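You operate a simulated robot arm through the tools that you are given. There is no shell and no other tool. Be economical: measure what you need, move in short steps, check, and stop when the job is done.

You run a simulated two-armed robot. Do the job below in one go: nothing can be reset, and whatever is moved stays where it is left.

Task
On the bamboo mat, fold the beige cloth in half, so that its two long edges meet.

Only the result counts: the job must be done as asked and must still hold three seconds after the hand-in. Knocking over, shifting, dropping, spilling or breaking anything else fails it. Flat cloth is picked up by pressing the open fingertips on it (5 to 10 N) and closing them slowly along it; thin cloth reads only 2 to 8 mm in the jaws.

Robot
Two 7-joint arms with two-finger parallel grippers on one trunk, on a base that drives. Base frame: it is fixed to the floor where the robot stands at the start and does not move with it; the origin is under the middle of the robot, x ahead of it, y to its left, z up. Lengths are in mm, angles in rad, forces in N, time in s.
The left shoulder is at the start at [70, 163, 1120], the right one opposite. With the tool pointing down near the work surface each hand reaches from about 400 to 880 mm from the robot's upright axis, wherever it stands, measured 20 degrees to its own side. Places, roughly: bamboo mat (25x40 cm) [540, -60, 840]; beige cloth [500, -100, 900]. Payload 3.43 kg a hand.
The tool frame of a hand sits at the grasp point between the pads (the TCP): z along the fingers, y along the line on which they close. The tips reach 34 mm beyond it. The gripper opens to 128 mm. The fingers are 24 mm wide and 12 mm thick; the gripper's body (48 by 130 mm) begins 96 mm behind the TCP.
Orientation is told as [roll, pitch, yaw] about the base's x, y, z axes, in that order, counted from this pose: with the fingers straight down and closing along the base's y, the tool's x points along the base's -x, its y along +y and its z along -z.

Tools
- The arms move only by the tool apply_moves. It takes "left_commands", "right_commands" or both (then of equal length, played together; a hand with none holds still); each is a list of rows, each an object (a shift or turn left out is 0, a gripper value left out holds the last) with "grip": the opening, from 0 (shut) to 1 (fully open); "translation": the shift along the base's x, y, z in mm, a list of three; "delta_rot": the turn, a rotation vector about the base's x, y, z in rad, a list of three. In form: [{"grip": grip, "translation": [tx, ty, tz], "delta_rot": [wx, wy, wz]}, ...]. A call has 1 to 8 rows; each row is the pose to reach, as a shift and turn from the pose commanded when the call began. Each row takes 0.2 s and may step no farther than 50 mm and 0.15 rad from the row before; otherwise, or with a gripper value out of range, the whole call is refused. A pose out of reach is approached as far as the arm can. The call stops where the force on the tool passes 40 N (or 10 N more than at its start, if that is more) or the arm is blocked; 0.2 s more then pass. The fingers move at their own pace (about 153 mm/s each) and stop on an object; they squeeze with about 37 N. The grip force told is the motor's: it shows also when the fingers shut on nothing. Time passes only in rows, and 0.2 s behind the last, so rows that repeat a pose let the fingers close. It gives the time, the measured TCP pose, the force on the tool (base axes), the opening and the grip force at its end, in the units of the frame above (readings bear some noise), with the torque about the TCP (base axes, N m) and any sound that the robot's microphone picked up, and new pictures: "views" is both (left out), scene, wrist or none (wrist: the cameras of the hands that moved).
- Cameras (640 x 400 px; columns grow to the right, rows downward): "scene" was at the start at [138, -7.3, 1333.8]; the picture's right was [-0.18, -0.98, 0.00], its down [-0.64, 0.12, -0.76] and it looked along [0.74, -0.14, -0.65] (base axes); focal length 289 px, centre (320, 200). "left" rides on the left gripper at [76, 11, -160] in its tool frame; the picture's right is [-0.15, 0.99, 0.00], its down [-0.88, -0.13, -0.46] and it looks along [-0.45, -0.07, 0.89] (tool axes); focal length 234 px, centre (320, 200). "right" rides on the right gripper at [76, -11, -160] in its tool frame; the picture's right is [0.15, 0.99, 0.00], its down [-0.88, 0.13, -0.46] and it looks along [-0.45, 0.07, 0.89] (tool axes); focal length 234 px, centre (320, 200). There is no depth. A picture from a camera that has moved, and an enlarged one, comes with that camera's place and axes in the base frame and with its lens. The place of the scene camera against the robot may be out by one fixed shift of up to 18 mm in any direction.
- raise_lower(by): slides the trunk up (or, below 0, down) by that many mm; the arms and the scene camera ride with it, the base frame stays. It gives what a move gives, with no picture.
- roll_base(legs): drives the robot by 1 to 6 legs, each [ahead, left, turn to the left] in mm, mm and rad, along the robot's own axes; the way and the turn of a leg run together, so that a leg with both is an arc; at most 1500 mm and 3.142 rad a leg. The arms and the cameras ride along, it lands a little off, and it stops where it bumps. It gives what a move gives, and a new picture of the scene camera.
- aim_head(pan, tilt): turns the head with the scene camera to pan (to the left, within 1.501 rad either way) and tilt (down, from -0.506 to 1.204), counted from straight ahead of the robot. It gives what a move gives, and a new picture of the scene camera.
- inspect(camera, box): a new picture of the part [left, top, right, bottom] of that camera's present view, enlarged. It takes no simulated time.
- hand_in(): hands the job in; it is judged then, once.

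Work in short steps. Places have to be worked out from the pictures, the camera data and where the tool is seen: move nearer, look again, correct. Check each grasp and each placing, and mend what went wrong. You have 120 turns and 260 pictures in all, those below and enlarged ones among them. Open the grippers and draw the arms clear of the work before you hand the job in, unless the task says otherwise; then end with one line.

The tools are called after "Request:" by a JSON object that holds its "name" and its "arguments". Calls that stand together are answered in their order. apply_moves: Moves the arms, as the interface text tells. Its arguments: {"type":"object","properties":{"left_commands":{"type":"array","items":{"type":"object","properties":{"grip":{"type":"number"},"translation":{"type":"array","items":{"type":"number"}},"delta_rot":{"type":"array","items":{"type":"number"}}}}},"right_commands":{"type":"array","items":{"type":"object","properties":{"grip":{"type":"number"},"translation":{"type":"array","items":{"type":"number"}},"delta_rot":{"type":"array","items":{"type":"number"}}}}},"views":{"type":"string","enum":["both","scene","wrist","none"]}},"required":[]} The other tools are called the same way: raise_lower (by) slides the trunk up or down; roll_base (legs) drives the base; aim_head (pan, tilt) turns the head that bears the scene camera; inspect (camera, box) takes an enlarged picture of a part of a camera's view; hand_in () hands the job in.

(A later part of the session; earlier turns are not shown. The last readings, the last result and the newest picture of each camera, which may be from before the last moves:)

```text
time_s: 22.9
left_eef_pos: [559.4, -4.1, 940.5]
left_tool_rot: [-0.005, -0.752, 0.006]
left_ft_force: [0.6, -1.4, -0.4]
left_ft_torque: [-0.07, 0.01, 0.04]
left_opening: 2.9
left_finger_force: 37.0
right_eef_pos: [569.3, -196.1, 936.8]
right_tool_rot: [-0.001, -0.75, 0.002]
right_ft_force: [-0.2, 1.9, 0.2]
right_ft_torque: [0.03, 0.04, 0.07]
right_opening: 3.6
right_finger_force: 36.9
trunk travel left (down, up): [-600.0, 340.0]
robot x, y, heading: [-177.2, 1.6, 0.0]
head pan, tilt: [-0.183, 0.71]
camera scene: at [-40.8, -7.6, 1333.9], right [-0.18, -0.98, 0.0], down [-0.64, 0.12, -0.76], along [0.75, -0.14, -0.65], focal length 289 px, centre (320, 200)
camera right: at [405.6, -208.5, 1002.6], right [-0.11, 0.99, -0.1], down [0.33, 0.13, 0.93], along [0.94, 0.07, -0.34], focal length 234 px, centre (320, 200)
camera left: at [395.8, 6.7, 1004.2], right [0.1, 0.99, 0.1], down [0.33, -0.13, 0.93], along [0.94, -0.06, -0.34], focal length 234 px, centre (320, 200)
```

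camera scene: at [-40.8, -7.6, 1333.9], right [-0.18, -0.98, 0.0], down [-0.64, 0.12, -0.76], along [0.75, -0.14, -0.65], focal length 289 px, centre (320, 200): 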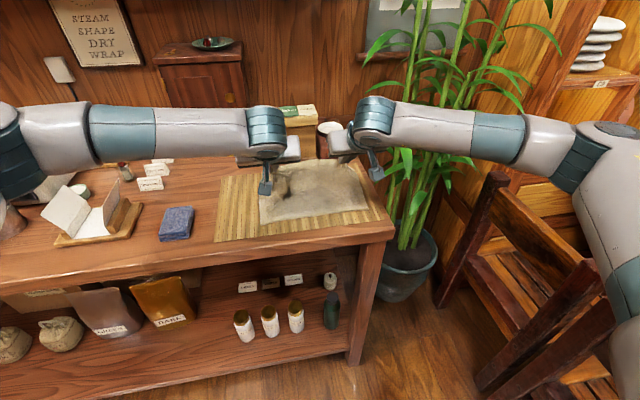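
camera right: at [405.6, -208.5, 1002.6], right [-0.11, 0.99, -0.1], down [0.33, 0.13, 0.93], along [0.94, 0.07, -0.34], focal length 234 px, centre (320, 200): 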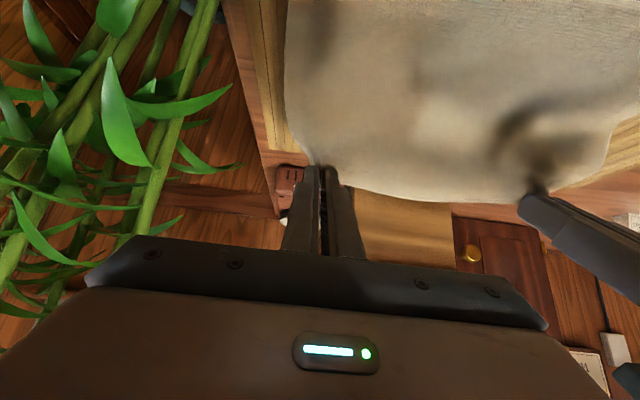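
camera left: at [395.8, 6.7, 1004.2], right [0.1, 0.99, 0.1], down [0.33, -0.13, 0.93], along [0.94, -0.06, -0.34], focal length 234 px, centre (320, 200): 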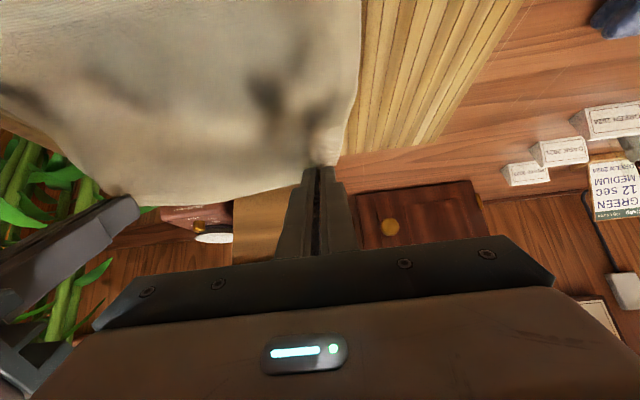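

The edge is lifting well with both grips holding. I continue past the top of the arc.

Request:
{"name": "apply_moves", "arguments": {"left_commands": [{"translation": [-15.8, 0, 4.2], "delta_rot": [0, -0.15, 0]}, {"translation": [-32.3, -1, 5.9], "delta_rot": [0, -0.3, 0]}, {"translation": [-49.1, -1, 4.9], "delta_rot": [0, -0.45, 0]}, {"translation": [-65.6, -2, 1.2], "delta_rot": [0, -0.6, 0]}, {"translation": [-81.3, -2, -5], "delta_rot": [0, -0.75, 0]}], "right_commands": [{"translation": [-15.8, -1, 4.2], "delta_rot": [0, -0.15, 0]}, {"translation": [-32.3, -2, 5.9], "delta_rot": [0, -0.3, 0]}, {"translation": [-49.1, -2, 4.9], "delta_rot": [0, -0.45, 0]}, {"translation": [-65.6, -3, 1.2], "delta_rot": [0, -0.6, 0]}, {"translation": [-81.3, -4, -5], "delta_rot": [0, -0.75, 0]}]}}

```text
time_s: 24.1
left_eef_pos: [480.0, -5.8, 934.3]
left_tool_rot: [-0.056, -1.504, 0.055]
left_ft_force: [2.2, -7.6, -0.4]
left_ft_torque: [-0.1, -0.04, -0.25]
left_opening: 3.0
left_finger_force: 37.3
right_eef_pos: [531.3, -198.9, 942.7]
right_tool_rot: [0.0, -1.1, 0.004]
right_ft_force: [-2.3, 8.2, -0.1]
right_ft_torque: [0.15, 0.07, 0.31]
right_opening: 3.2
right_finger_force: 37.0
right hand out of reach, approached as far as the arm can: row 3, 4, 5
trunk travel left (down, up): [-600.0, 340.0]
robot x, y, heading: [-177.3, 1.2, 0.001]
head pan, tilt: [-0.183, 0.71]
camera scene: at [-40.0, -8.8, 1333.8], right [-0.18, -0.98, 0.0], down [-0.64, 0.12, -0.76], along [0.74, -0.14, -0.65], focal length 289 px, centre (320, 200)
camera right: at [354.7, -211.5, 947.5], right [-0.07, 0.99, -0.13], down [-0.01, 0.13, 0.99], along [1.0, 0.07, 0.0], focal length 234 px, centre (320, 200)
camera left: at [314.7, 4.9, 868.1], right [0.01, 0.99, 0.14], down [-0.4, -0.13, 0.91], along [0.92, -0.07, 0.39], focal length 234 px, centre (320, 200)
```

scene: 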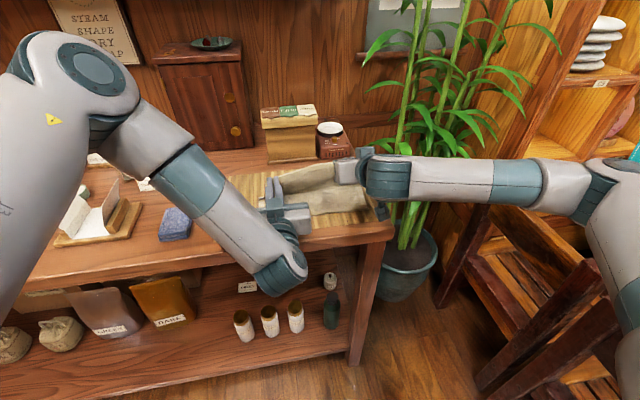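
right: 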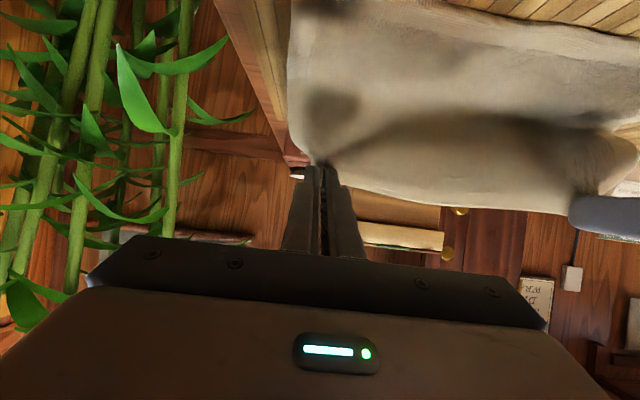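
left: 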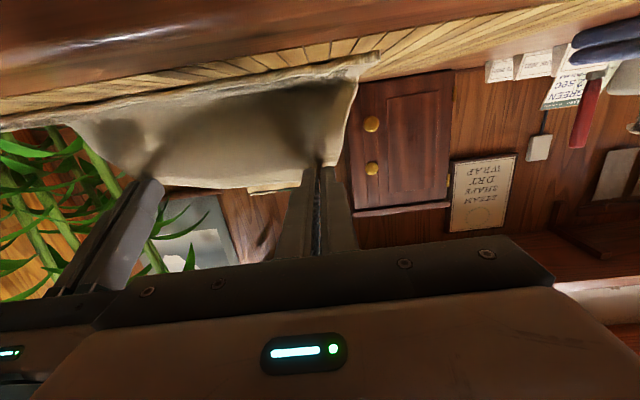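

The right arm hit its limit at lean 1.1 rad while the left went on to 1.5. I test moving the right back with slightly less lean.

Request:
{"name": "apply_moves", "arguments": {"right_commands": [{"translation": [-8, 0, 0], "delta_rot": [0, 0.08, 0]}, {"translation": [-16, 0, 0], "delta_rot": [0, 0.12, 0]}], "views": "none"}}

```text
time_s: 24.7
left_eef_pos: [479.6, -3.0, 933.1]
left_tool_rot: [-0.058, -1.498, 0.057]
left_ft_force: [0.6, -5.6, -0.5]
left_ft_torque: [-0.03, 0.03, -0.15]
left_opening: 2.7
left_finger_force: 36.9
right_eef_pos: [515.3, -198.6, 942.5]
right_tool_rot: [-0.003, -0.98, 0.004]
right_ft_force: [-0.4, 4.7, 1.2]
right_ft_torque: [0.07, -0.02, 0.12]
right_opening: 3.4
right_finger_force: 36.5
trunk travel left (down, up): [-600.0, 340.0]
robot x, y, heading: [-181.4, -1.7, 0.002]
head pan, tilt: [-0.183, 0.71]
```

Right responds again. I carry both edges on along the arc toward the near side, holding present leans.

Request:
{"name": "apply_moves", "arguments": {"left_commands": [{"translation": [0, 0, 0]}, {"translation": [-10, -1, -2]}, {"translation": [-24, -1, -7]}, {"translation": [-42, -2, -16]}], "right_commands": [{"translation": [-20, -1, 6]}, {"translation": [-32, -1, 4]}, {"translation": [-44, -2, 0]}, {"translation": [-60, -2, -8]}]}}

```text
time_s: 25.7
left_eef_pos: [438.3, -8.1, 916.9]
left_tool_rot: [-0.053, -1.501, 0.052]
left_ft_force: [0.1, -1.1, -0.4]
left_ft_torque: [-0.02, 0.06, -0.03]
left_opening: 3.1
left_finger_force: 36.7
right_eef_pos: [455.2, -201.6, 933.4]
right_tool_rot: [-0.004, -0.979, 0.001]
right_ft_force: [-0.1, 1.4, 0.1]
right_ft_torque: [0.03, 0.03, 0.05]
right_opening: 3.0
right_finger_force: 36.8
trunk travel left (down, up): [-600.0, 340.0]
robot x, y, heading: [-180.9, -1.0, 0.005]
head pan, tilt: [-0.183, 0.71]
camera scene: at [-40.4, -7.7, 1333.9], right [-0.18, -0.98, 0.0], down [-0.64, 0.12, -0.76], along [0.75, -0.14, -0.65], focal length 289 px, centre (320, 200)
camera right: at [280.6, -212.3, 959.5], right [-0.08, 0.99, -0.12], down [0.11, 0.13, 0.98], along [0.99, 0.07, -0.12], focal length 234 px, centre (320, 200)
camera left: at [273.0, 2.2, 852.9], right [0.01, 0.99, 0.14], down [-0.39, -0.13, 0.91], along [0.92, -0.06, 0.39], focal length 234 px, centre (320, 200)
```

scene: 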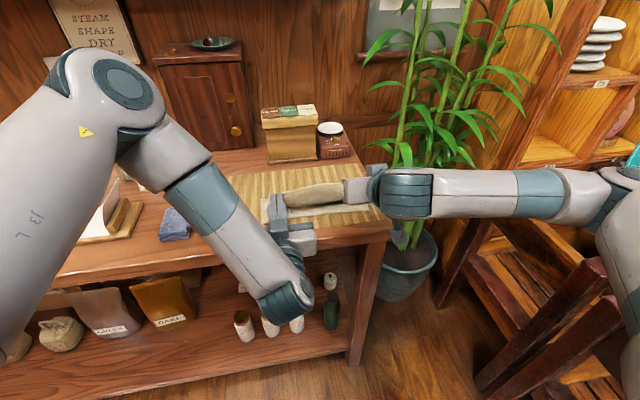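
right: 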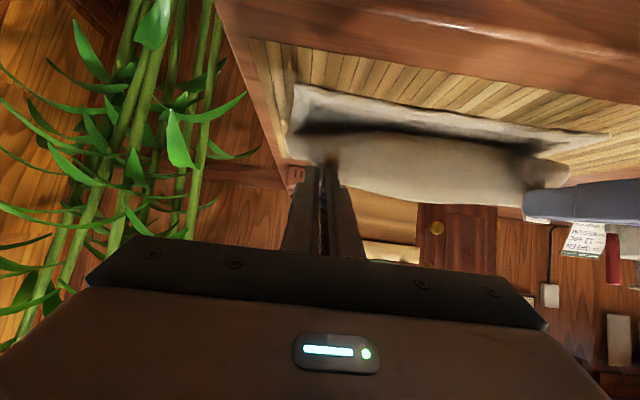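
left: 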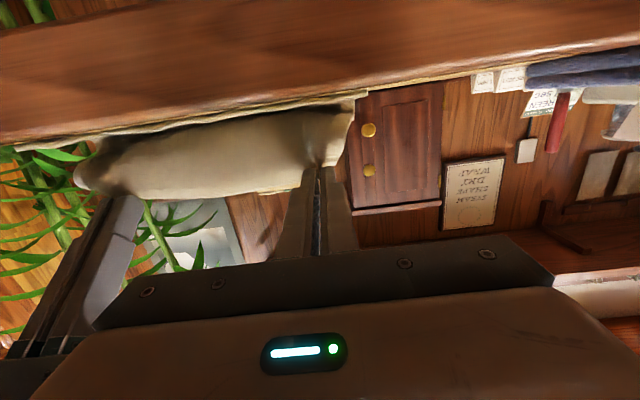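

The edge is coming over nicely and the lower half is undisturbed. I lower both edges to just above the near edge, trying a little more lean on the right.

Request:
{"name": "apply_moves", "arguments": {"left_commands": [{"translation": [-8, 0, -8]}, {"translation": [-15, -1, -17]}, {"translation": [-20, -1, -26]}, {"translation": [-24, -1, -35]}], "right_commands": [{"translation": [-9, -1, -6], "delta_rot": [0, -0.05, 0]}, {"translation": [-17, -2, -14], "delta_rot": [0, -0.05, 0]}, {"translation": [-23, -3, -24], "delta_rot": [0, -0.05, 0]}, {"translation": [-26, -3, -34], "delta_rot": [0, -0.05, 0]}]}}

```text
time_s: 26.7
left_eef_pos: [412.4, -8.3, 882.3]
left_tool_rot: [-0.062, -1.499, 0.066]
left_ft_force: [0.4, -0.3, -0.6]
left_ft_torque: [0.0, -0.01, 0.0]
left_opening: 3.2
left_finger_force: 36.7
right_eef_pos: [429.9, -187.8, 904.6]
right_tool_rot: [0.019, -1.031, 0.009]
right_ft_force: [-0.2, 0.7, -0.5]
right_ft_torque: [0.01, -0.01, -0.01]
right_opening: 3.3
right_finger_force: 36.7
right hand out of reach, approached as far as the arm can: row 4
trunk travel left (down, up): [-600.0, 340.0]
robot x, y, heading: [-180.3, -0.4, 0.001]
head pan, tilt: [-0.183, 0.71]
camera scene: at [-39.9, -5.6, 1333.8], right [-0.18, -0.98, 0.0], down [-0.64, 0.12, -0.76], along [0.74, -0.14, -0.65], focal length 289 px, centre (320, 200)
camera right: at [254.9, -202.8, 921.4], right [-0.1, 0.99, -0.12], down [0.06, 0.12, 0.99], along [0.99, 0.09, -0.07], focal length 234 px, centre (320, 200)
camera left: at [248.6, 2.8, 818.1], right [0.01, 0.99, 0.14], down [-0.39, -0.13, 0.91], along [0.92, -0.06, 0.39], focal length 234 px, centre (320, 200)
```

scene: 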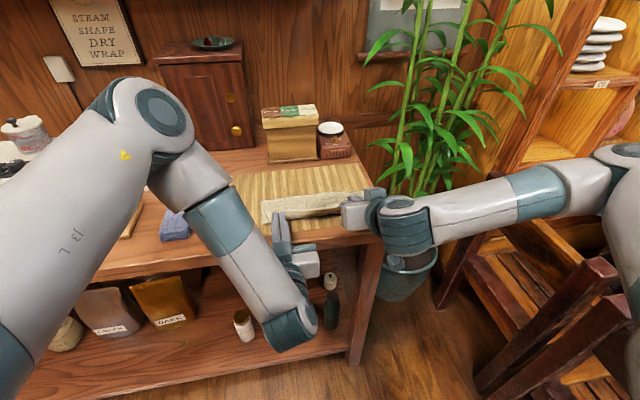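
right: 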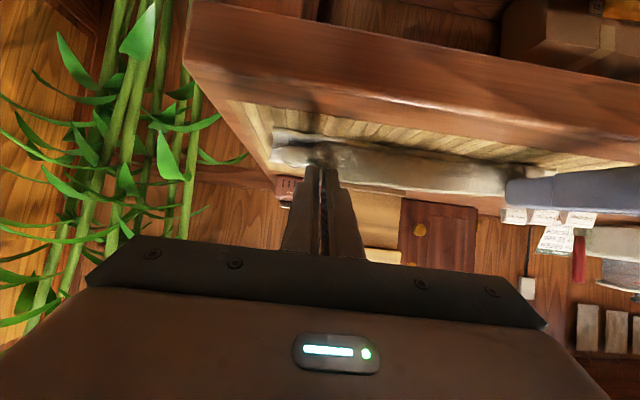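
left: 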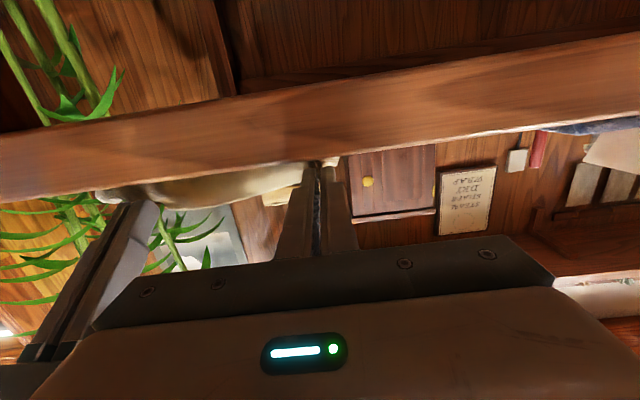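

Right drifted 14 mm in y at its limit. I relax its lean a bit and bring it back to y≈-204 and down.

Request:
{"name": "apply_moves", "arguments": {"right_commands": [{"translation": [2, -6, 2], "delta_rot": [-0.01, 0.1, 0]}, {"translation": [3, -12, -3], "delta_rot": [-0.02, 0.18, 0]}, {"translation": [4, -16, -10], "delta_rot": [-0.02, 0.22, 0]}, {"translation": [4, -16, -11], "delta_rot": [-0.02, 0.22, 0]}], "views": "scene"}}

Request:
{"name": "inspect", "arguments": {"camera": "scene", "box": [210, 140, 410, 280]}}

```text
time_s: 27.7
left_eef_pos: [412.5, -9.1, 883.5]
left_tool_rot: [-0.083, -1.499, 0.079]
left_ft_force: [1.7, -22.2, -0.7]
left_ft_torque: [-0.18, 0.02, -0.8]
left_opening: 3.0
left_finger_force: 36.9
right_eef_pos: [433.0, -217.1, 889.7]
right_tool_rot: [-0.028, -0.81, 0.028]
right_ft_force: [-0.7, 24.1, 5.3]
right_ft_torque: [0.67, -0.05, 0.61]
right_opening: 3.7
right_finger_force: 36.9
trunk travel left (down, up): [-600.0, 340.0]
robot x, y, heading: [-177.5, 0.9, -0.001]
head pan, tilt: [-0.183, 0.71]
camera scene: at [-40.4, -6.6, 1333.9], right [-0.18, -0.98, 0.0], down [-0.64, 0.12, -0.76], along [0.75, -0.14, -0.65], focal length 289 px, centre (320, 200)
```

scene: 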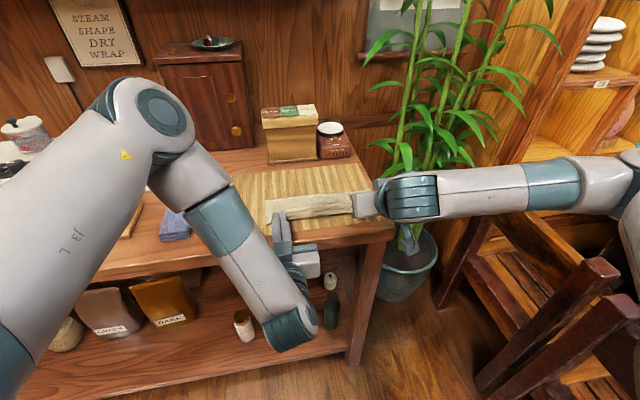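

```text
2.86 times, centred on (310, 210) of scene
camera zoom: at [-40.4, -6.6, 1333.9], right [-0.18, -0.98, 0.0], down [-0.64, 0.12, -0.76], along [0.75, -0.14, -0.65], focal length 825 px, centre (349, 171)
```

zoom: 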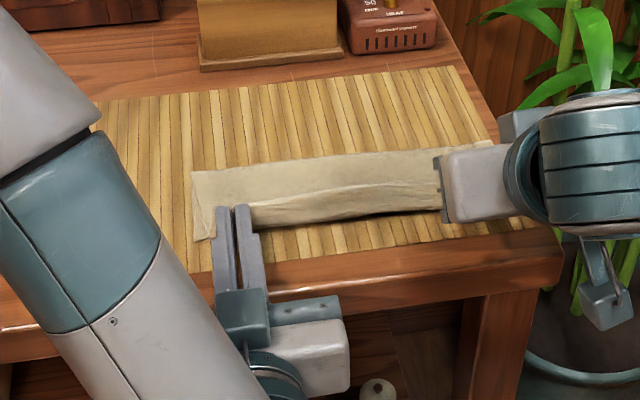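

Right overshot in y, giving 23 N tension; I ease it back 14 mm.

Request:
{"name": "apply_moves", "arguments": {"right_commands": [{"translation": [0, 6, 1]}, {"translation": [0, 12, 2]}, {"translation": [0, 14, 2]}], "views": "both"}}

Request:
{"name": "inspect", "arguments": {"camera": "scene", "box": [240, 160, 400, 260]}}

```text
time_s: 28.5
left_eef_pos: [413.8, -8.3, 882.9]
left_tool_rot: [-0.032, -1.503, 0.033]
left_ft_force: [0.2, -6.3, 0.6]
left_ft_torque: [-0.05, -0.01, -0.25]
left_opening: 2.9
left_finger_force: 36.8
right_eef_pos: [431.9, -206.0, 889.9]
right_tool_rot: [-0.034, -0.808, 0.024]
right_ft_force: [0.6, 5.4, 4.0]
right_ft_torque: [0.14, -0.06, 0.16]
right_opening: 3.6
right_finger_force: 37.4
trunk travel left (down, up): [-600.0, 340.0]
robot x, y, heading: [-178.8, -1.5, 0.002]
head pan, tilt: [-0.183, 0.71]
camera scene: at [-40.4, -7.4, 1333.9], right [-0.18, -0.98, 0.0], down [-0.64, 0.12, -0.76], along [0.75, -0.14, -0.65], focal length 289 px, centre (320, 200)
camera right: at [265.3, -216.4, 945.9], right [-0.1, 0.99, -0.13], down [0.28, 0.15, 0.95], along [0.96, 0.06, -0.29], focal length 234 px, centre (320, 200)
```

scene: 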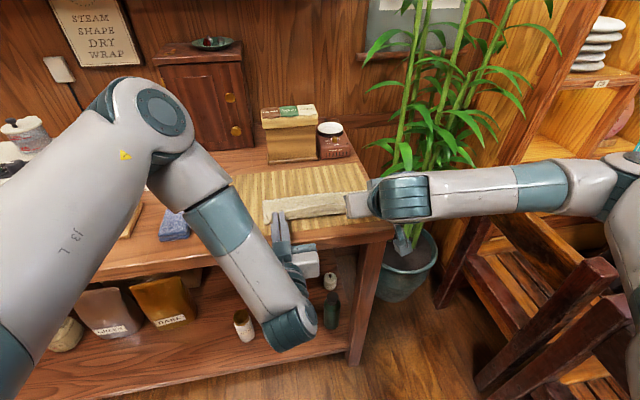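
right: 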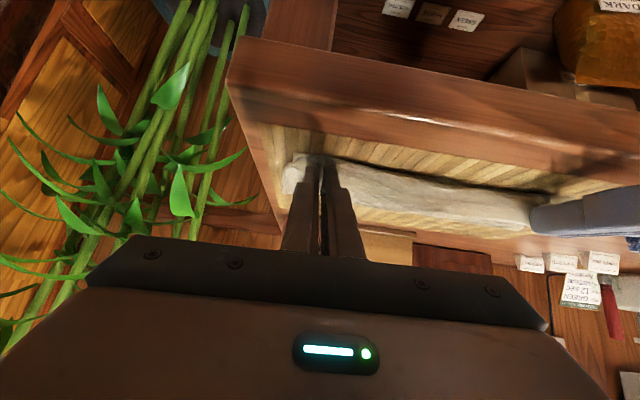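

```text
4.00 times, centred on (320, 210) of scene
camera zoom: at [-40.4, -7.4, 1333.9], right [-0.18, -0.98, 0.0], down [-0.64, 0.12, -0.76], along [0.75, -0.14, -0.65], focal length 1156 px, centre (320, 160)
```

zoom: 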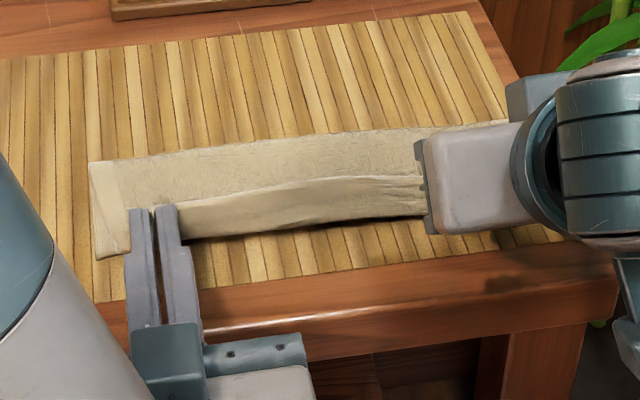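

Edges sit just above the near edge. I open a little on both hands and withdraw along the fingers.

Request:
{"name": "apply_moves", "arguments": {"left_commands": [{"grip": 0.06}, {"grip": 0.12}, {"grip": 0.2}, {"translation": [-12, 0, 1]}, {"translation": [-30, 0, 4]}, {"translation": [-55, 0, 8]}], "right_commands": [{"grip": 0.06}, {"grip": 0.12}, {"grip": 0.2}, {"translation": [-9, 0, 8]}, {"translation": [-24, 0, 22]}, {"translation": [-42, 0, 40]}]}}

Request:
{"name": "inspect", "arguments": {"camera": "scene", "box": [240, 160, 400, 260]}}

```text
time_s: 29.9
left_eef_pos: [361.5, -17.3, 899.2]
left_tool_rot: [-0.038, -1.496, 0.041]
left_ft_force: [-0.2, 0.1, -0.1]
left_ft_torque: [-0.01, 0.02, -0.01]
left_opening: 25.5
left_finger_force: 0.0
left hand out of reach, approached as far as the arm can: row 6
right_eef_pos: [390.1, -205.6, 931.5]
right_tool_rot: [-0.029, -0.809, 0.027]
right_ft_force: [0.1, -0.1, 0.1]
right_ft_torque: [0.04, 0.0, 0.0]
right_opening: 25.4
right_finger_force: 0.2
trunk travel left (down, up): [-600.0, 340.0]
robot x, y, heading: [-179.8, -0.3, 0.003]
head pan, tilt: [-0.183, 0.71]
camera scene: at [-41.7, -8.3, 1334.0], right [-0.18, -0.98, 0.0], down [-0.64, 0.12, -0.76], along [0.75, -0.14, -0.65], focal length 289 px, centre (320, 200)
camera right: at [221.4, -216.9, 986.9], right [-0.1, 0.99, -0.13], down [0.28, 0.15, 0.95], along [0.96, 0.06, -0.29], focal length 234 px, centre (320, 200)
camera left: at [197.3, -6.7, 835.4], right [0.01, 0.99, 0.14], down [-0.39, -0.13, 0.91], along [0.92, -0.06, 0.38], focal length 234 px, centre (320, 200)
```

scene: 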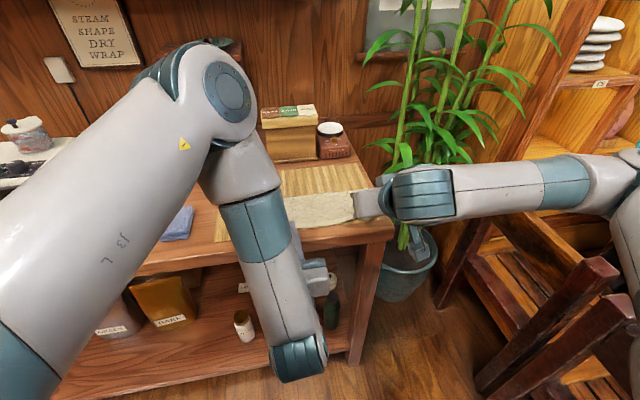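
right: 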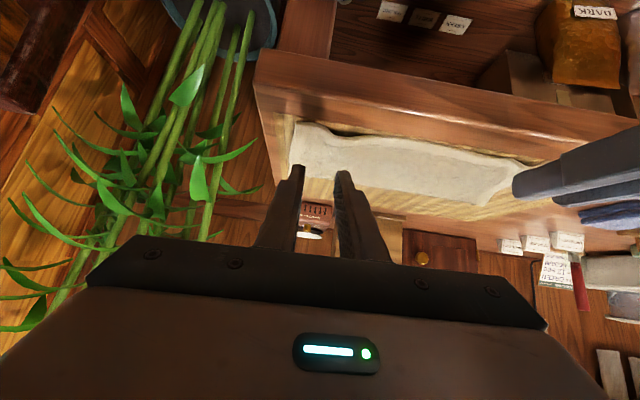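
left: 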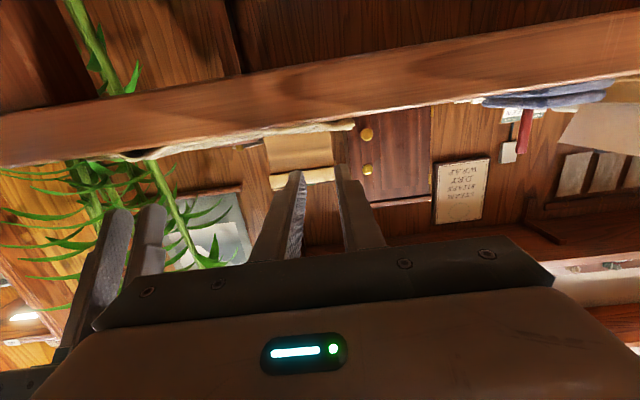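

```text
4.00 times, centred on (320, 210) of scene
camera zoom: at [-41.7, -8.3, 1334.0], right [-0.18, -0.98, 0.0], down [-0.64, 0.12, -0.76], along [0.75, -0.14, -0.65], focal length 1156 px, centre (320, 160)
```

zoom: 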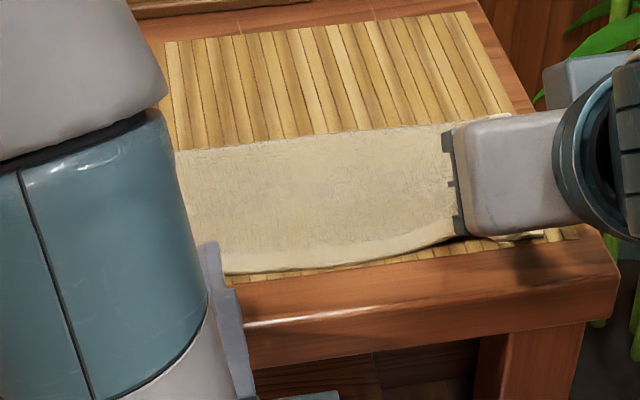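

The flap dropped flat. I raise both hands and straighten them to get a clear view.

Request:
{"name": "apply_moves", "arguments": {"left_commands": [{"translation": [5, 10, 35]}, {"translation": [5, 20, 75], "delta_rot": [0, 0.12, 0]}, {"translation": [5, 30, 115], "delta_rot": [0, 0.26, 0]}, {"translation": [5, 50, 150], "delta_rot": [0, 0.4, 0]}, {"translation": [5, 70, 180], "delta_rot": [0, 0.54, 0]}, {"translation": [5, 100, 210], "delta_rot": [0, 0.68, 0]}, {"translation": [5, 130, 230], "delta_rot": [0, 0.82, 0]}, {"translation": [5, 160, 240], "delta_rot": [0, 0.96, 0]}], "right_commands": [{"translation": [-5, 0, 35]}, {"translation": [-5, -10, 75], "delta_rot": [0, 0.12, 0]}, {"translation": [-5, -20, 115], "delta_rot": [0, 0.26, 0]}, {"translation": [-5, -40, 140], "delta_rot": [0, 0.4, 0]}, {"translation": [-5, -60, 160], "delta_rot": [0, 0.54, 0]}, {"translation": [-5, -80, 160], "delta_rot": [0, 0.68, 0]}, {"translation": [-5, -100, 160], "delta_rot": [0, 0.8, 0]}, {"translation": [-5, -120, 160], "delta_rot": [0, 0.8, 0]}]}}

Request:
{"name": "inspect", "arguments": {"camera": "scene", "box": [200, 150, 420, 270]}}

```text
time_s: 31.7
left_eef_pos: [368.4, 146.1, 1138.0]
left_tool_rot: [-0.005, -0.537, 0.005]
left_ft_force: [0.0, -0.6, -0.4]
left_ft_torque: [-0.04, 0.01, -0.01]
left_opening: 25.6
left_finger_force: 0.0
right_eef_pos: [385.7, -325.7, 1091.7]
right_tool_rot: [-0.013, -0.007, 0.017]
right_ft_force: [-0.6, 0.1, -1.1]
right_ft_torque: [-0.02, 0.05, 0.01]
right_opening: 25.8
right_finger_force: 0.0
trunk travel left (down, up): [-600.0, 340.0]
robot x, y, heading: [-179.0, -1.5, 0.006]
head pan, tilt: [-0.183, 0.71]
camera scene: at [-39.7, -6.5, 1333.8], right [-0.18, -0.98, 0.0], down [-0.64, 0.12, -0.76], along [0.74, -0.14, -0.65], focal length 289 px, centre (320, 200)
camera right: at [309.2, -336.1, 1250.8], right [-0.16, 0.99, -0.01], down [0.87, 0.15, 0.46], along [0.46, 0.06, -0.89], focal length 234 px, centre (320, 200)
camera left: at [221.2, 156.0, 1235.2], right [0.12, 0.99, 0.07], down [0.52, -0.13, 0.84], along [0.84, -0.07, -0.53], focal length 234 px, centre (320, 200)
```

scene: 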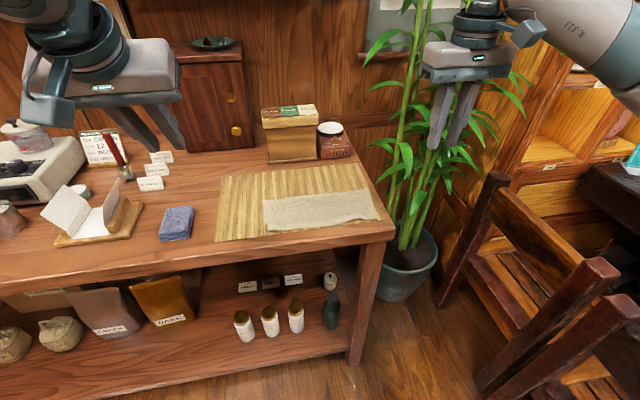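
right: 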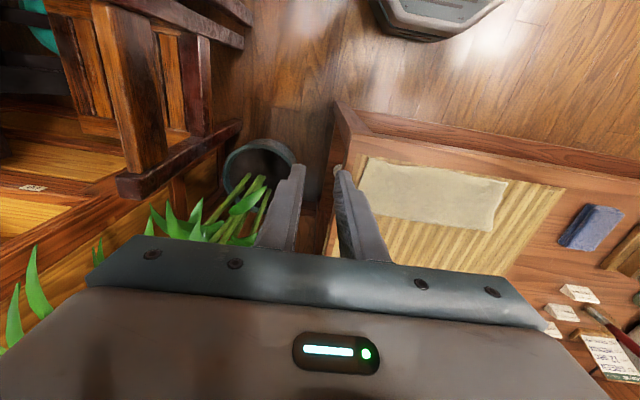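
left: 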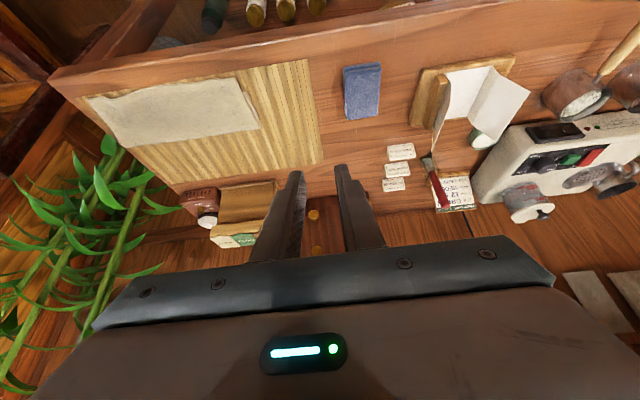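

```text
2.91 times, centred on (310, 210) of scene
camera zoom: at [-39.7, -6.5, 1333.8], right [-0.18, -0.98, 0.0], down [-0.64, 0.12, -0.76], along [0.74, -0.14, -0.65], focal length 840 px, centre (349, 171)
```

zoom: 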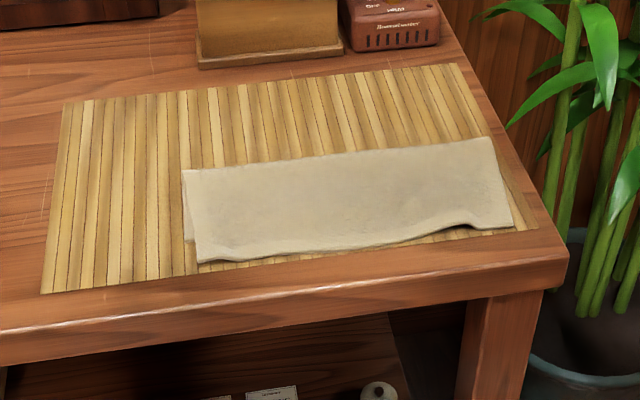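

A good half fold. I enlarge the wrist views to check edge alignment.

Request:
{"name": "inspect", "arguments": {"camera": "right", "box": [330, 130, 550, 260]}}

Request:
{"name": "inspect", "arguments": {"camera": "left", "box": [70, 60, 290, 190]}}

Request:
{"name": "inspect", "arguments": {"camera": "scene", "box": [250, 180, 390, 245]}}

```text
2.91 times, centred on (440, 195) of right
camera zoom: at [309.2, -336.1, 1250.8], right [-0.16, 0.99, -0.01], down [0.87, 0.15, 0.46], along [0.46, 0.06, -0.89], focal length 681 px, centre (-29, 214)
```

zoom: 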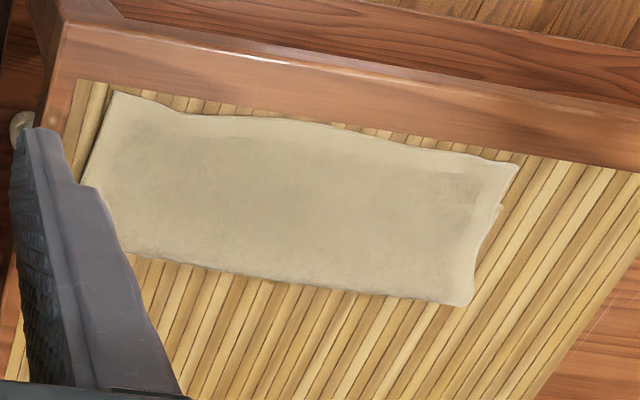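

```text
2.91 times, centred on (180, 125) of left
camera zoom: at [221.2, 156.0, 1235.2], right [0.12, 0.99, 0.07], down [0.52, -0.13, 0.84], along [0.84, -0.07, -0.53], focal length 681 px, centre (727, 418)
```

zoom: 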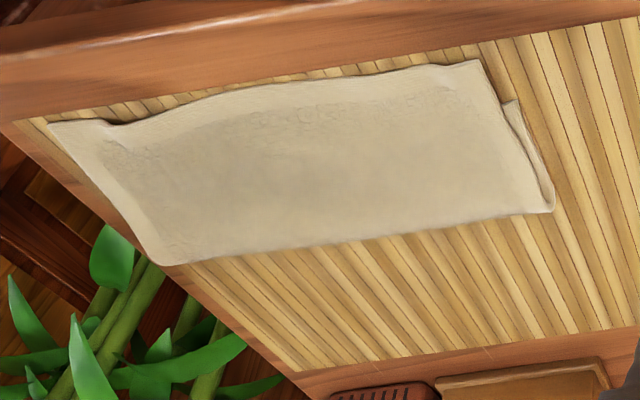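

```text
4.57 times, centred on (320, 212) of scene
camera zoom: at [-39.7, -6.5, 1333.8], right [-0.18, -0.98, 0.0], down [-0.64, 0.12, -0.76], along [0.74, -0.14, -0.65], focal length 1321 px, centre (320, 143)
```

zoom: 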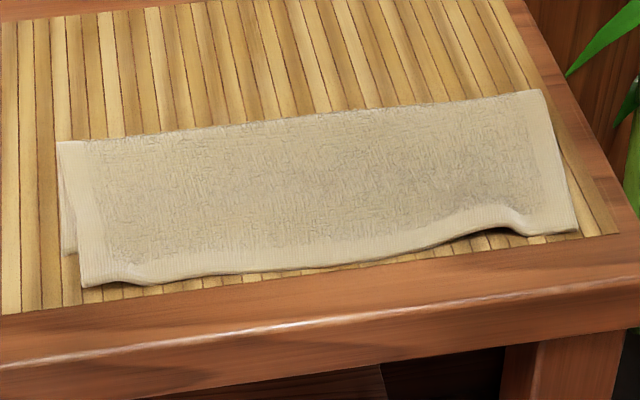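

The fold is neat but the upper layer overshoots the lower near edge by ~28 mm (upper edge x≈418–421, lower ≈448). I will regrip the overhang (single layer), lift it upright, and re-lay it; first I bring the hands upright above it.

Request:
{"name": "apply_moves", "arguments": {"left_commands": [{"grip": 0.25, "translation": [5, -20, -5], "delta_rot": [0, 0.14, 0]}, {"translation": [15, -50, -15], "delta_rot": [0, 0.28, 0]}, {"translation": [30, -85, -40], "delta_rot": [0, 0.42, 0]}, {"translation": [45, -120, -75], "delta_rot": [0, 0.537, 0]}, {"translation": [52, -145, -110], "delta_rot": [0, 0.537, 0]}, {"translation": [52, -156, -150], "delta_rot": [0, 0.537, 0]}, {"translation": [52, -156, -178], "delta_rot": [0, 0.537, 0]}], "right_commands": [{"grip": 0.25, "translation": [5, 18, -10], "delta_rot": [0.013, 0.007, -0.017]}, {"translation": [10, 40, -20], "delta_rot": [0.013, 0.007, -0.017]}, {"translation": [15, 62, -40], "delta_rot": [0.013, 0.007, -0.017]}, {"translation": [20, 85, -65], "delta_rot": [0.013, 0.007, -0.017]}, {"translation": [25, 105, -95], "delta_rot": [0.013, 0.007, -0.017]}, {"translation": [30, 117, -120], "delta_rot": [0.013, 0.007, -0.017]}, {"translation": [33, 117, -132], "delta_rot": [0.013, 0.007, -0.017]}], "views": "wrist"}}

Request:
{"name": "inspect", "arguments": {"camera": "left", "box": [140, 60, 380, 210]}}

Request:
{"name": "inspect", "arguments": {"camera": "right", "box": [260, 60, 500, 210]}}

```text
refused: row 4 steps farther than a row can; nothing moved
```

```text
2.67 times, centred on (260, 135) of left
camera zoom: at [221.2, 156.0, 1235.2], right [0.12, 0.99, 0.07], down [0.52, -0.13, 0.84], along [0.84, -0.07, -0.53], focal length 624 px, centre (480, 373)
```

zoom: 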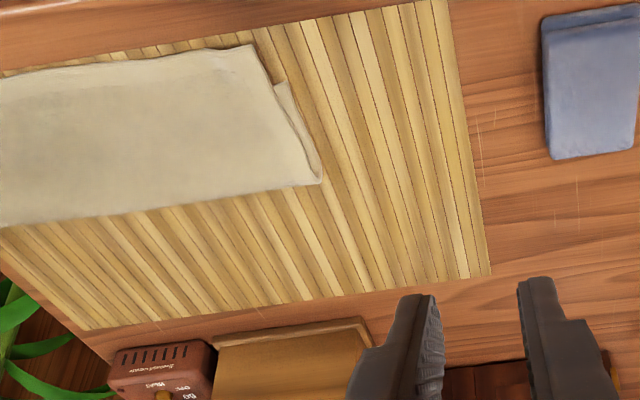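

```text
2.67 times, centred on (380, 135) of right
camera zoom: at [309.2, -336.1, 1250.8], right [-0.16, 0.99, -0.01], down [0.87, 0.15, 0.46], along [0.46, 0.06, -0.89], focal length 624 px, centre (160, 373)
```

zoom: 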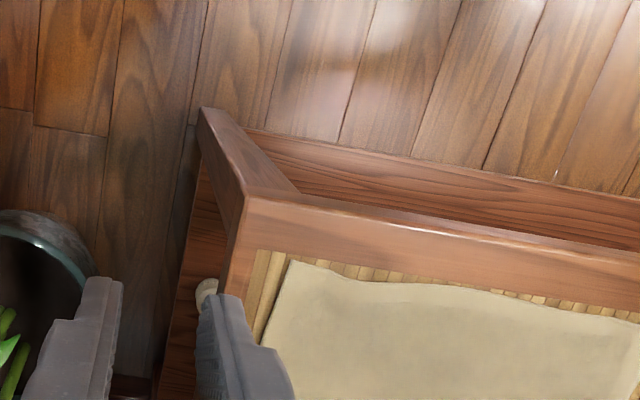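

A row was slightly too long; I repeat with shorter steps.

Request:
{"name": "apply_moves", "arguments": {"left_commands": [{"grip": 0.25, "translation": [5, -20, -5], "delta_rot": [0, 0.14, 0]}, {"translation": [13, -45, -15], "delta_rot": [0, 0.28, 0]}, {"translation": [24, -72, -38], "delta_rot": [0, 0.42, 0]}, {"translation": [35, -98, -65], "delta_rot": [0, 0.537, 0]}, {"translation": [44, -122, -95], "delta_rot": [0, 0.537, 0]}, {"translation": [50, -142, -130], "delta_rot": [0, 0.537, 0]}, {"translation": [52, -156, -165], "delta_rot": [0, 0.537, 0]}, {"translation": [52, -156, -178], "delta_rot": [0, 0.537, 0]}], "right_commands": [{"grip": 0.25, "translation": [5, 18, -10], "delta_rot": [0.013, 0.007, -0.017]}, {"translation": [10, 40, -20], "delta_rot": [0.013, 0.007, -0.017]}, {"translation": [15, 62, -40], "delta_rot": [0.013, 0.007, -0.017]}, {"translation": [20, 85, -65], "delta_rot": [0.013, 0.007, -0.017]}, {"translation": [25, 105, -95], "delta_rot": [0.013, 0.007, -0.017]}, {"translation": [30, 117, -120], "delta_rot": [0.013, 0.007, -0.017]}, {"translation": [33, 117, -132], "delta_rot": [0.013, 0.007, -0.017]}, {"translation": [33, 117, -132], "delta_rot": [0.013, 0.007, -0.017]}], "views": "wrist"}}

Request:
{"name": "inspect", "arguments": {"camera": "left", "box": [80, 60, 400, 210]}}

Request:
{"name": "inspect", "arguments": {"camera": "right", "box": [260, 60, 580, 210]}}

```text
time_s: 33.5
left_eef_pos: [420.4, -10.5, 959.9]
left_tool_rot: [0.001, -0.001, 0.004]
left_ft_force: [0.1, -0.2, 0.3]
left_ft_torque: [-0.01, -0.03, -0.02]
left_opening: 31.9
left_finger_force: 0.1
right_eef_pos: [419.0, -206.3, 958.0]
right_tool_rot: [0.001, -0.002, 0.0]
right_ft_force: [-0.6, -0.7, 0.0]
right_ft_torque: [-0.03, 0.01, 0.0]
right_opening: 32.0
right_finger_force: 0.0
trunk travel left (down, up): [-600.0, 340.0]
robot x, y, heading: [-179.1, 1.1, 0.0]
head pan, tilt: [-0.183, 0.71]
camera right: at [342.7, -218.8, 1116.9], right [-0.15, 0.99, 0.0], down [0.88, 0.13, 0.46], along [0.45, 0.07, -0.89], focal length 234 px, centre (320, 200)
camera left: at [344.2, -0.7, 1120.3], right [0.14, 0.99, 0.0], down [0.88, -0.13, 0.46], along [0.45, -0.07, -0.89], focal length 234 px, centre (320, 200)
```

right: 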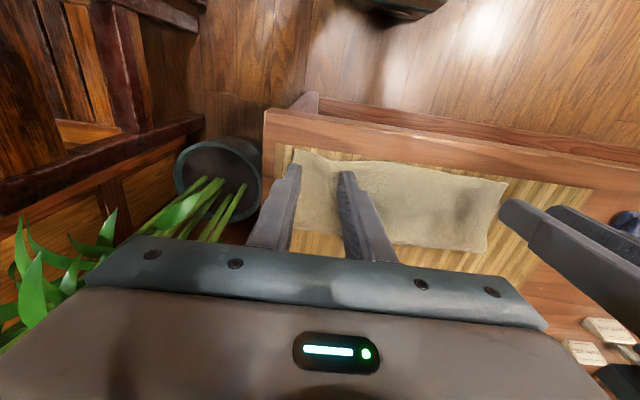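
left: 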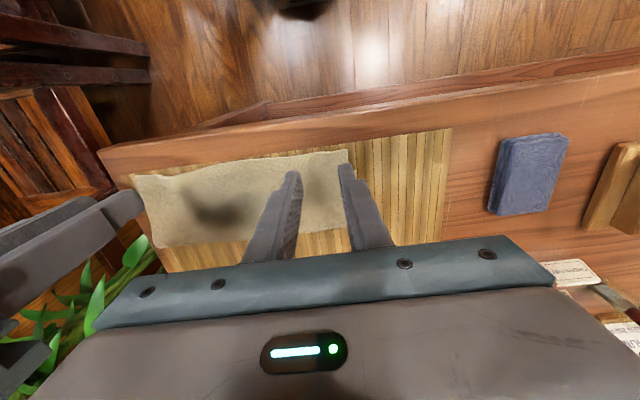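

```text
2.00 times, centred on (240, 135) of left
camera zoom: at [344.2, -0.7, 1120.3], right [0.14, 0.99, 0.0], down [0.88, -0.13, 0.46], along [0.45, -0.07, -0.89], focal length 468 px, centre (480, 330)
```

zoom: 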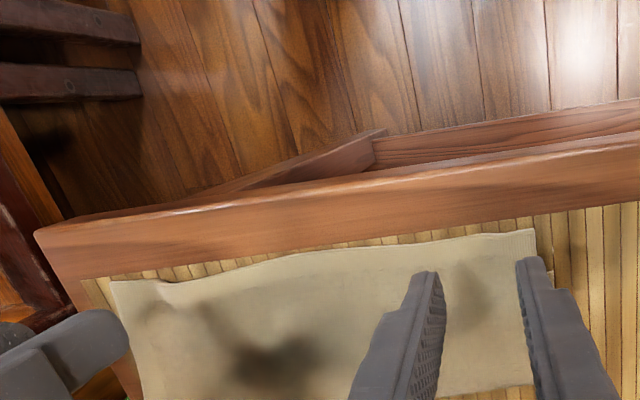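

```text
2.00 times, centred on (420, 135) of right
camera zoom: at [342.7, -218.8, 1116.9], right [-0.15, 0.99, 0.0], down [0.88, 0.13, 0.46], along [0.45, 0.07, -0.89], focal length 468 px, centre (120, 330)
```

zoom: 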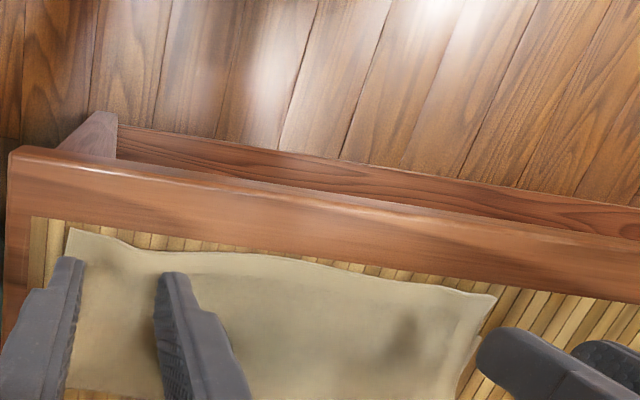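

Hands are correctly placed over the overhang (edge x≈417). I descend to just above contact, then press gently.

Request:
{"name": "apply_moves", "arguments": {"left_commands": [{"translation": [0, 0, -35]}, {"translation": [0, 0, -62]}, {"translation": [0, 0, -69]}, {"translation": [0, 0, -70]}], "right_commands": [{"translation": [0, 0, -35]}, {"translation": [0, 0, -60]}, {"translation": [0, 0, -67]}, {"translation": [0, 0, -68]}], "views": "none"}}

Request:
{"name": "apply_moves", "arguments": {"left_commands": [{"translation": [0, 0, -1.5]}], "right_commands": [{"translation": [0, 0, -1.5]}], "views": "none"}}

```text
time_s: 34.5
left_eef_pos: [421.6, -12.1, 890.4]
left_tool_rot: [0.0, -0.004, 0.004]
left_ft_force: [-0.7, -0.7, 0.1]
left_ft_torque: [-0.01, 0.02, 0.0]
left_opening: 32.0
left_finger_force: 0.0
right_eef_pos: [419.0, -208.5, 890.3]
right_tool_rot: [-0.001, -0.002, 0.002]
right_ft_force: [0.5, 0.2, -0.3]
right_ft_torque: [-0.02, -0.02, 0.0]
right_opening: 32.1
right_finger_force: 0.0
trunk travel left (down, up): [-600.0, 340.0]
robot x, y, heading: [-178.1, -0.2, 0.003]
head pan, tilt: [-0.183, 0.71]
```

```text
time_s: 34.9
left_eef_pos: [420.7, -11.3, 888.7]
left_tool_rot: [-0.001, -0.002, 0.004]
left_ft_force: [-0.4, -0.4, 1.1]
left_ft_torque: [0.04, 0.02, -0.03]
left_opening: 31.9
left_finger_force: 0.1
right_eef_pos: [420.6, -207.7, 889.1]
right_tool_rot: [-0.001, -0.002, 0.0]
right_ft_force: [-0.1, -0.5, 0.6]
right_ft_torque: [-0.03, 0.01, -0.04]
right_opening: 32.1
right_finger_force: 0.1
trunk travel left (down, up): [-600.0, 340.0]
robot x, y, heading: [-178.7, -2.7, 0.005]
head pan, tilt: [-0.183, 0.71]
```

Nearly touching; continue in small steps.

Request:
{"name": "apply_moves", "arguments": {"left_commands": [{"translation": [0, 0, -1.5]}], "right_commands": [{"translation": [0, 0, -1.5]}], "views": "none"}}

Request:
{"name": "apply_moves", "arguments": {"left_commands": [{"translation": [0, 0, -0.7]}], "right_commands": [{"translation": [0, 0, -0.7]}], "views": "none"}}

```text
time_s: 35.3
left_eef_pos: [420.5, -10.6, 887.9]
left_tool_rot: [0.0, -0.003, 0.004]
left_ft_force: [-0.5, -1.0, 2.4]
left_ft_torque: [-0.01, -0.03, 0.01]
left_opening: 32.1
left_finger_force: 0.0
right_eef_pos: [418.8, -206.4, 887.3]
right_tool_rot: [0.002, -0.003, 0.003]
right_ft_force: [-0.4, 0.7, 0.3]
right_ft_torque: [0.02, 0.01, 0.0]
right_opening: 32.1
right_finger_force: 0.0
trunk travel left (down, up): [-600.0, 340.0]
robot x, y, heading: [-177.7, 0.1, -0.0]
head pan, tilt: [-0.183, 0.71]
```

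```text
time_s: 35.7
left_eef_pos: [419.7, -9.5, 887.0]
left_tool_rot: [0.0, -0.003, 0.003]
left_ft_force: [1.0, 0.0, 3.0]
left_ft_torque: [-0.01, -0.06, -0.01]
left_opening: 31.9
left_finger_force: 0.1
right_eef_pos: [418.9, -207.7, 888.0]
right_tool_rot: [0.001, -0.004, 0.001]
right_ft_force: [1.2, 0.1, 2.2]
right_ft_torque: [-0.02, -0.04, 0.01]
right_opening: 31.9
right_finger_force: 0.0
trunk travel left (down, up): [-600.0, 340.0]
robot x, y, heading: [-176.7, -0.3, -0.001]
head pan, tilt: [-0.183, 0.71]
```

Slightly more pressure, then close slowly.

Request:
{"name": "apply_moves", "arguments": {"left_commands": [{"translation": [0, 0, -1]}], "right_commands": [{"translation": [0, 0, -1.2]}], "views": "none"}}

Request:
{"name": "apply_moves", "arguments": {"left_commands": [{"grip": 0.21, "translation": [0, 0, -0.4]}, {"grip": 0.17, "translation": [0, 0, -0.5]}, {"grip": 0.13, "translation": [0, 0, -0.6]}, {"grip": 0.09, "translation": [0, 0, -0.6]}, {"grip": 0.05, "translation": [0, 0, -0.6]}, {"grip": 0.0, "translation": [0, 0, -0.4]}, {"grip": 0.0, "translation": [0, 0, 0]}], "right_commands": [{"grip": 0.21, "translation": [0, 0, -0.4]}, {"grip": 0.17, "translation": [0, 0, -0.5]}, {"grip": 0.13, "translation": [0, 0, -0.6]}, {"grip": 0.09, "translation": [0, 0, -0.6]}, {"grip": 0.05, "translation": [0, 0, -0.6]}, {"grip": 0.0, "translation": [0, 0, -0.4]}, {"grip": 0.0, "translation": [0, 0, 0]}], "views": "both"}}

```text
time_s: 36.1
left_eef_pos: [420.4, -11.8, 887.2]
left_tool_rot: [0.0, -0.006, 0.005]
left_ft_force: [0.8, 1.0, 5.9]
left_ft_torque: [0.02, -0.09, 0.0]
left_opening: 32.1
left_finger_force: 0.1
right_eef_pos: [419.7, -207.5, 886.4]
right_tool_rot: [0.0, -0.005, 0.003]
right_ft_force: [2.5, -1.1, 6.1]
right_ft_torque: [-0.05, -0.09, -0.04]
right_opening: 31.9
right_finger_force: 0.0
trunk travel left (down, up): [-600.0, 340.0]
robot x, y, heading: [-175.4, 0.5, -0.002]
head pan, tilt: [-0.183, 0.71]
```

```text
time_s: 37.7
left_eef_pos: [420.7, -13.0, 887.2]
left_tool_rot: [-0.002, -0.003, 0.003]
left_ft_force: [-1.5, -12.7, 9.0]
left_ft_torque: [-0.46, -0.04, -0.08]
left_opening: 4.3
left_finger_force: 37.1
right_eef_pos: [418.2, -205.9, 886.8]
right_tool_rot: [0.003, -0.004, 0.004]
right_ft_force: [0.8, 11.8, 7.4]
right_ft_torque: [0.45, -0.1, 0.01]
right_opening: 3.4
right_finger_force: 37.2
trunk travel left (down, up): [-600.0, 340.0]
robot x, y, heading: [-178.5, -0.6, -0.001]
head pan, tilt: [-0.183, 0.71]
camera scene: at [-41.7, -6.7, 1334.0], right [-0.18, -0.98, 0.0], down [-0.64, 0.12, -0.76], along [0.75, -0.14, -0.65], focal length 289 px, centre (320, 200)
camera right: at [341.7, -219.0, 1046.2], right [-0.15, 0.99, 0.0], down [0.88, 0.13, 0.46], along [0.45, 0.07, -0.89], focal length 234 px, centre (320, 200)
camera left: at [343.5, -1.6, 1046.0], right [0.14, 0.99, 0.0], down [0.88, -0.13, 0.46], along [0.45, -0.07, -0.89], focal length 234 px, centre (320, 200)
```

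scene: 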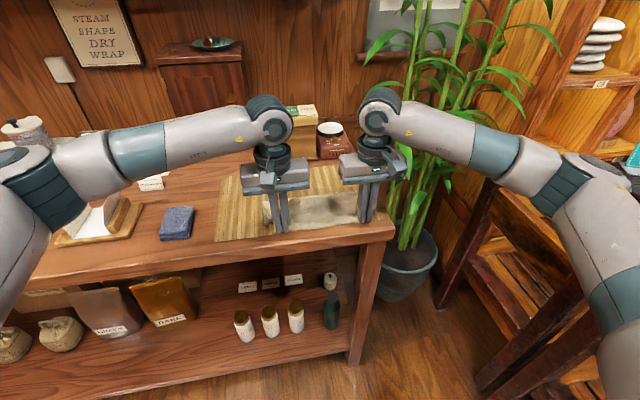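
right: 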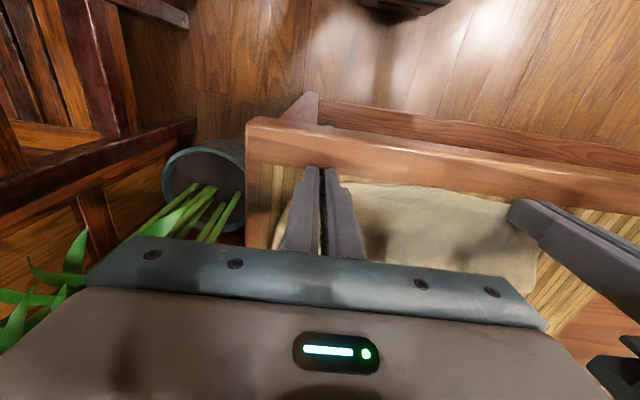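
left: 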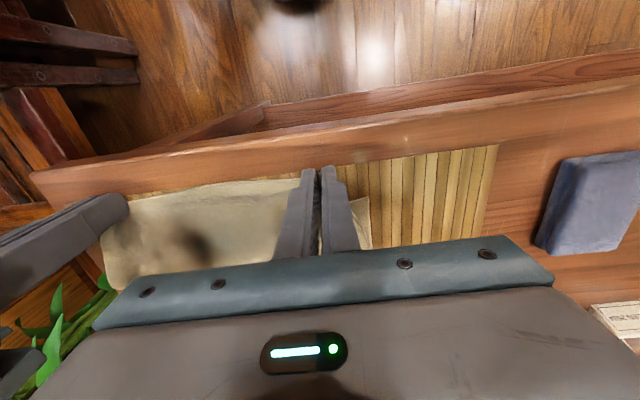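

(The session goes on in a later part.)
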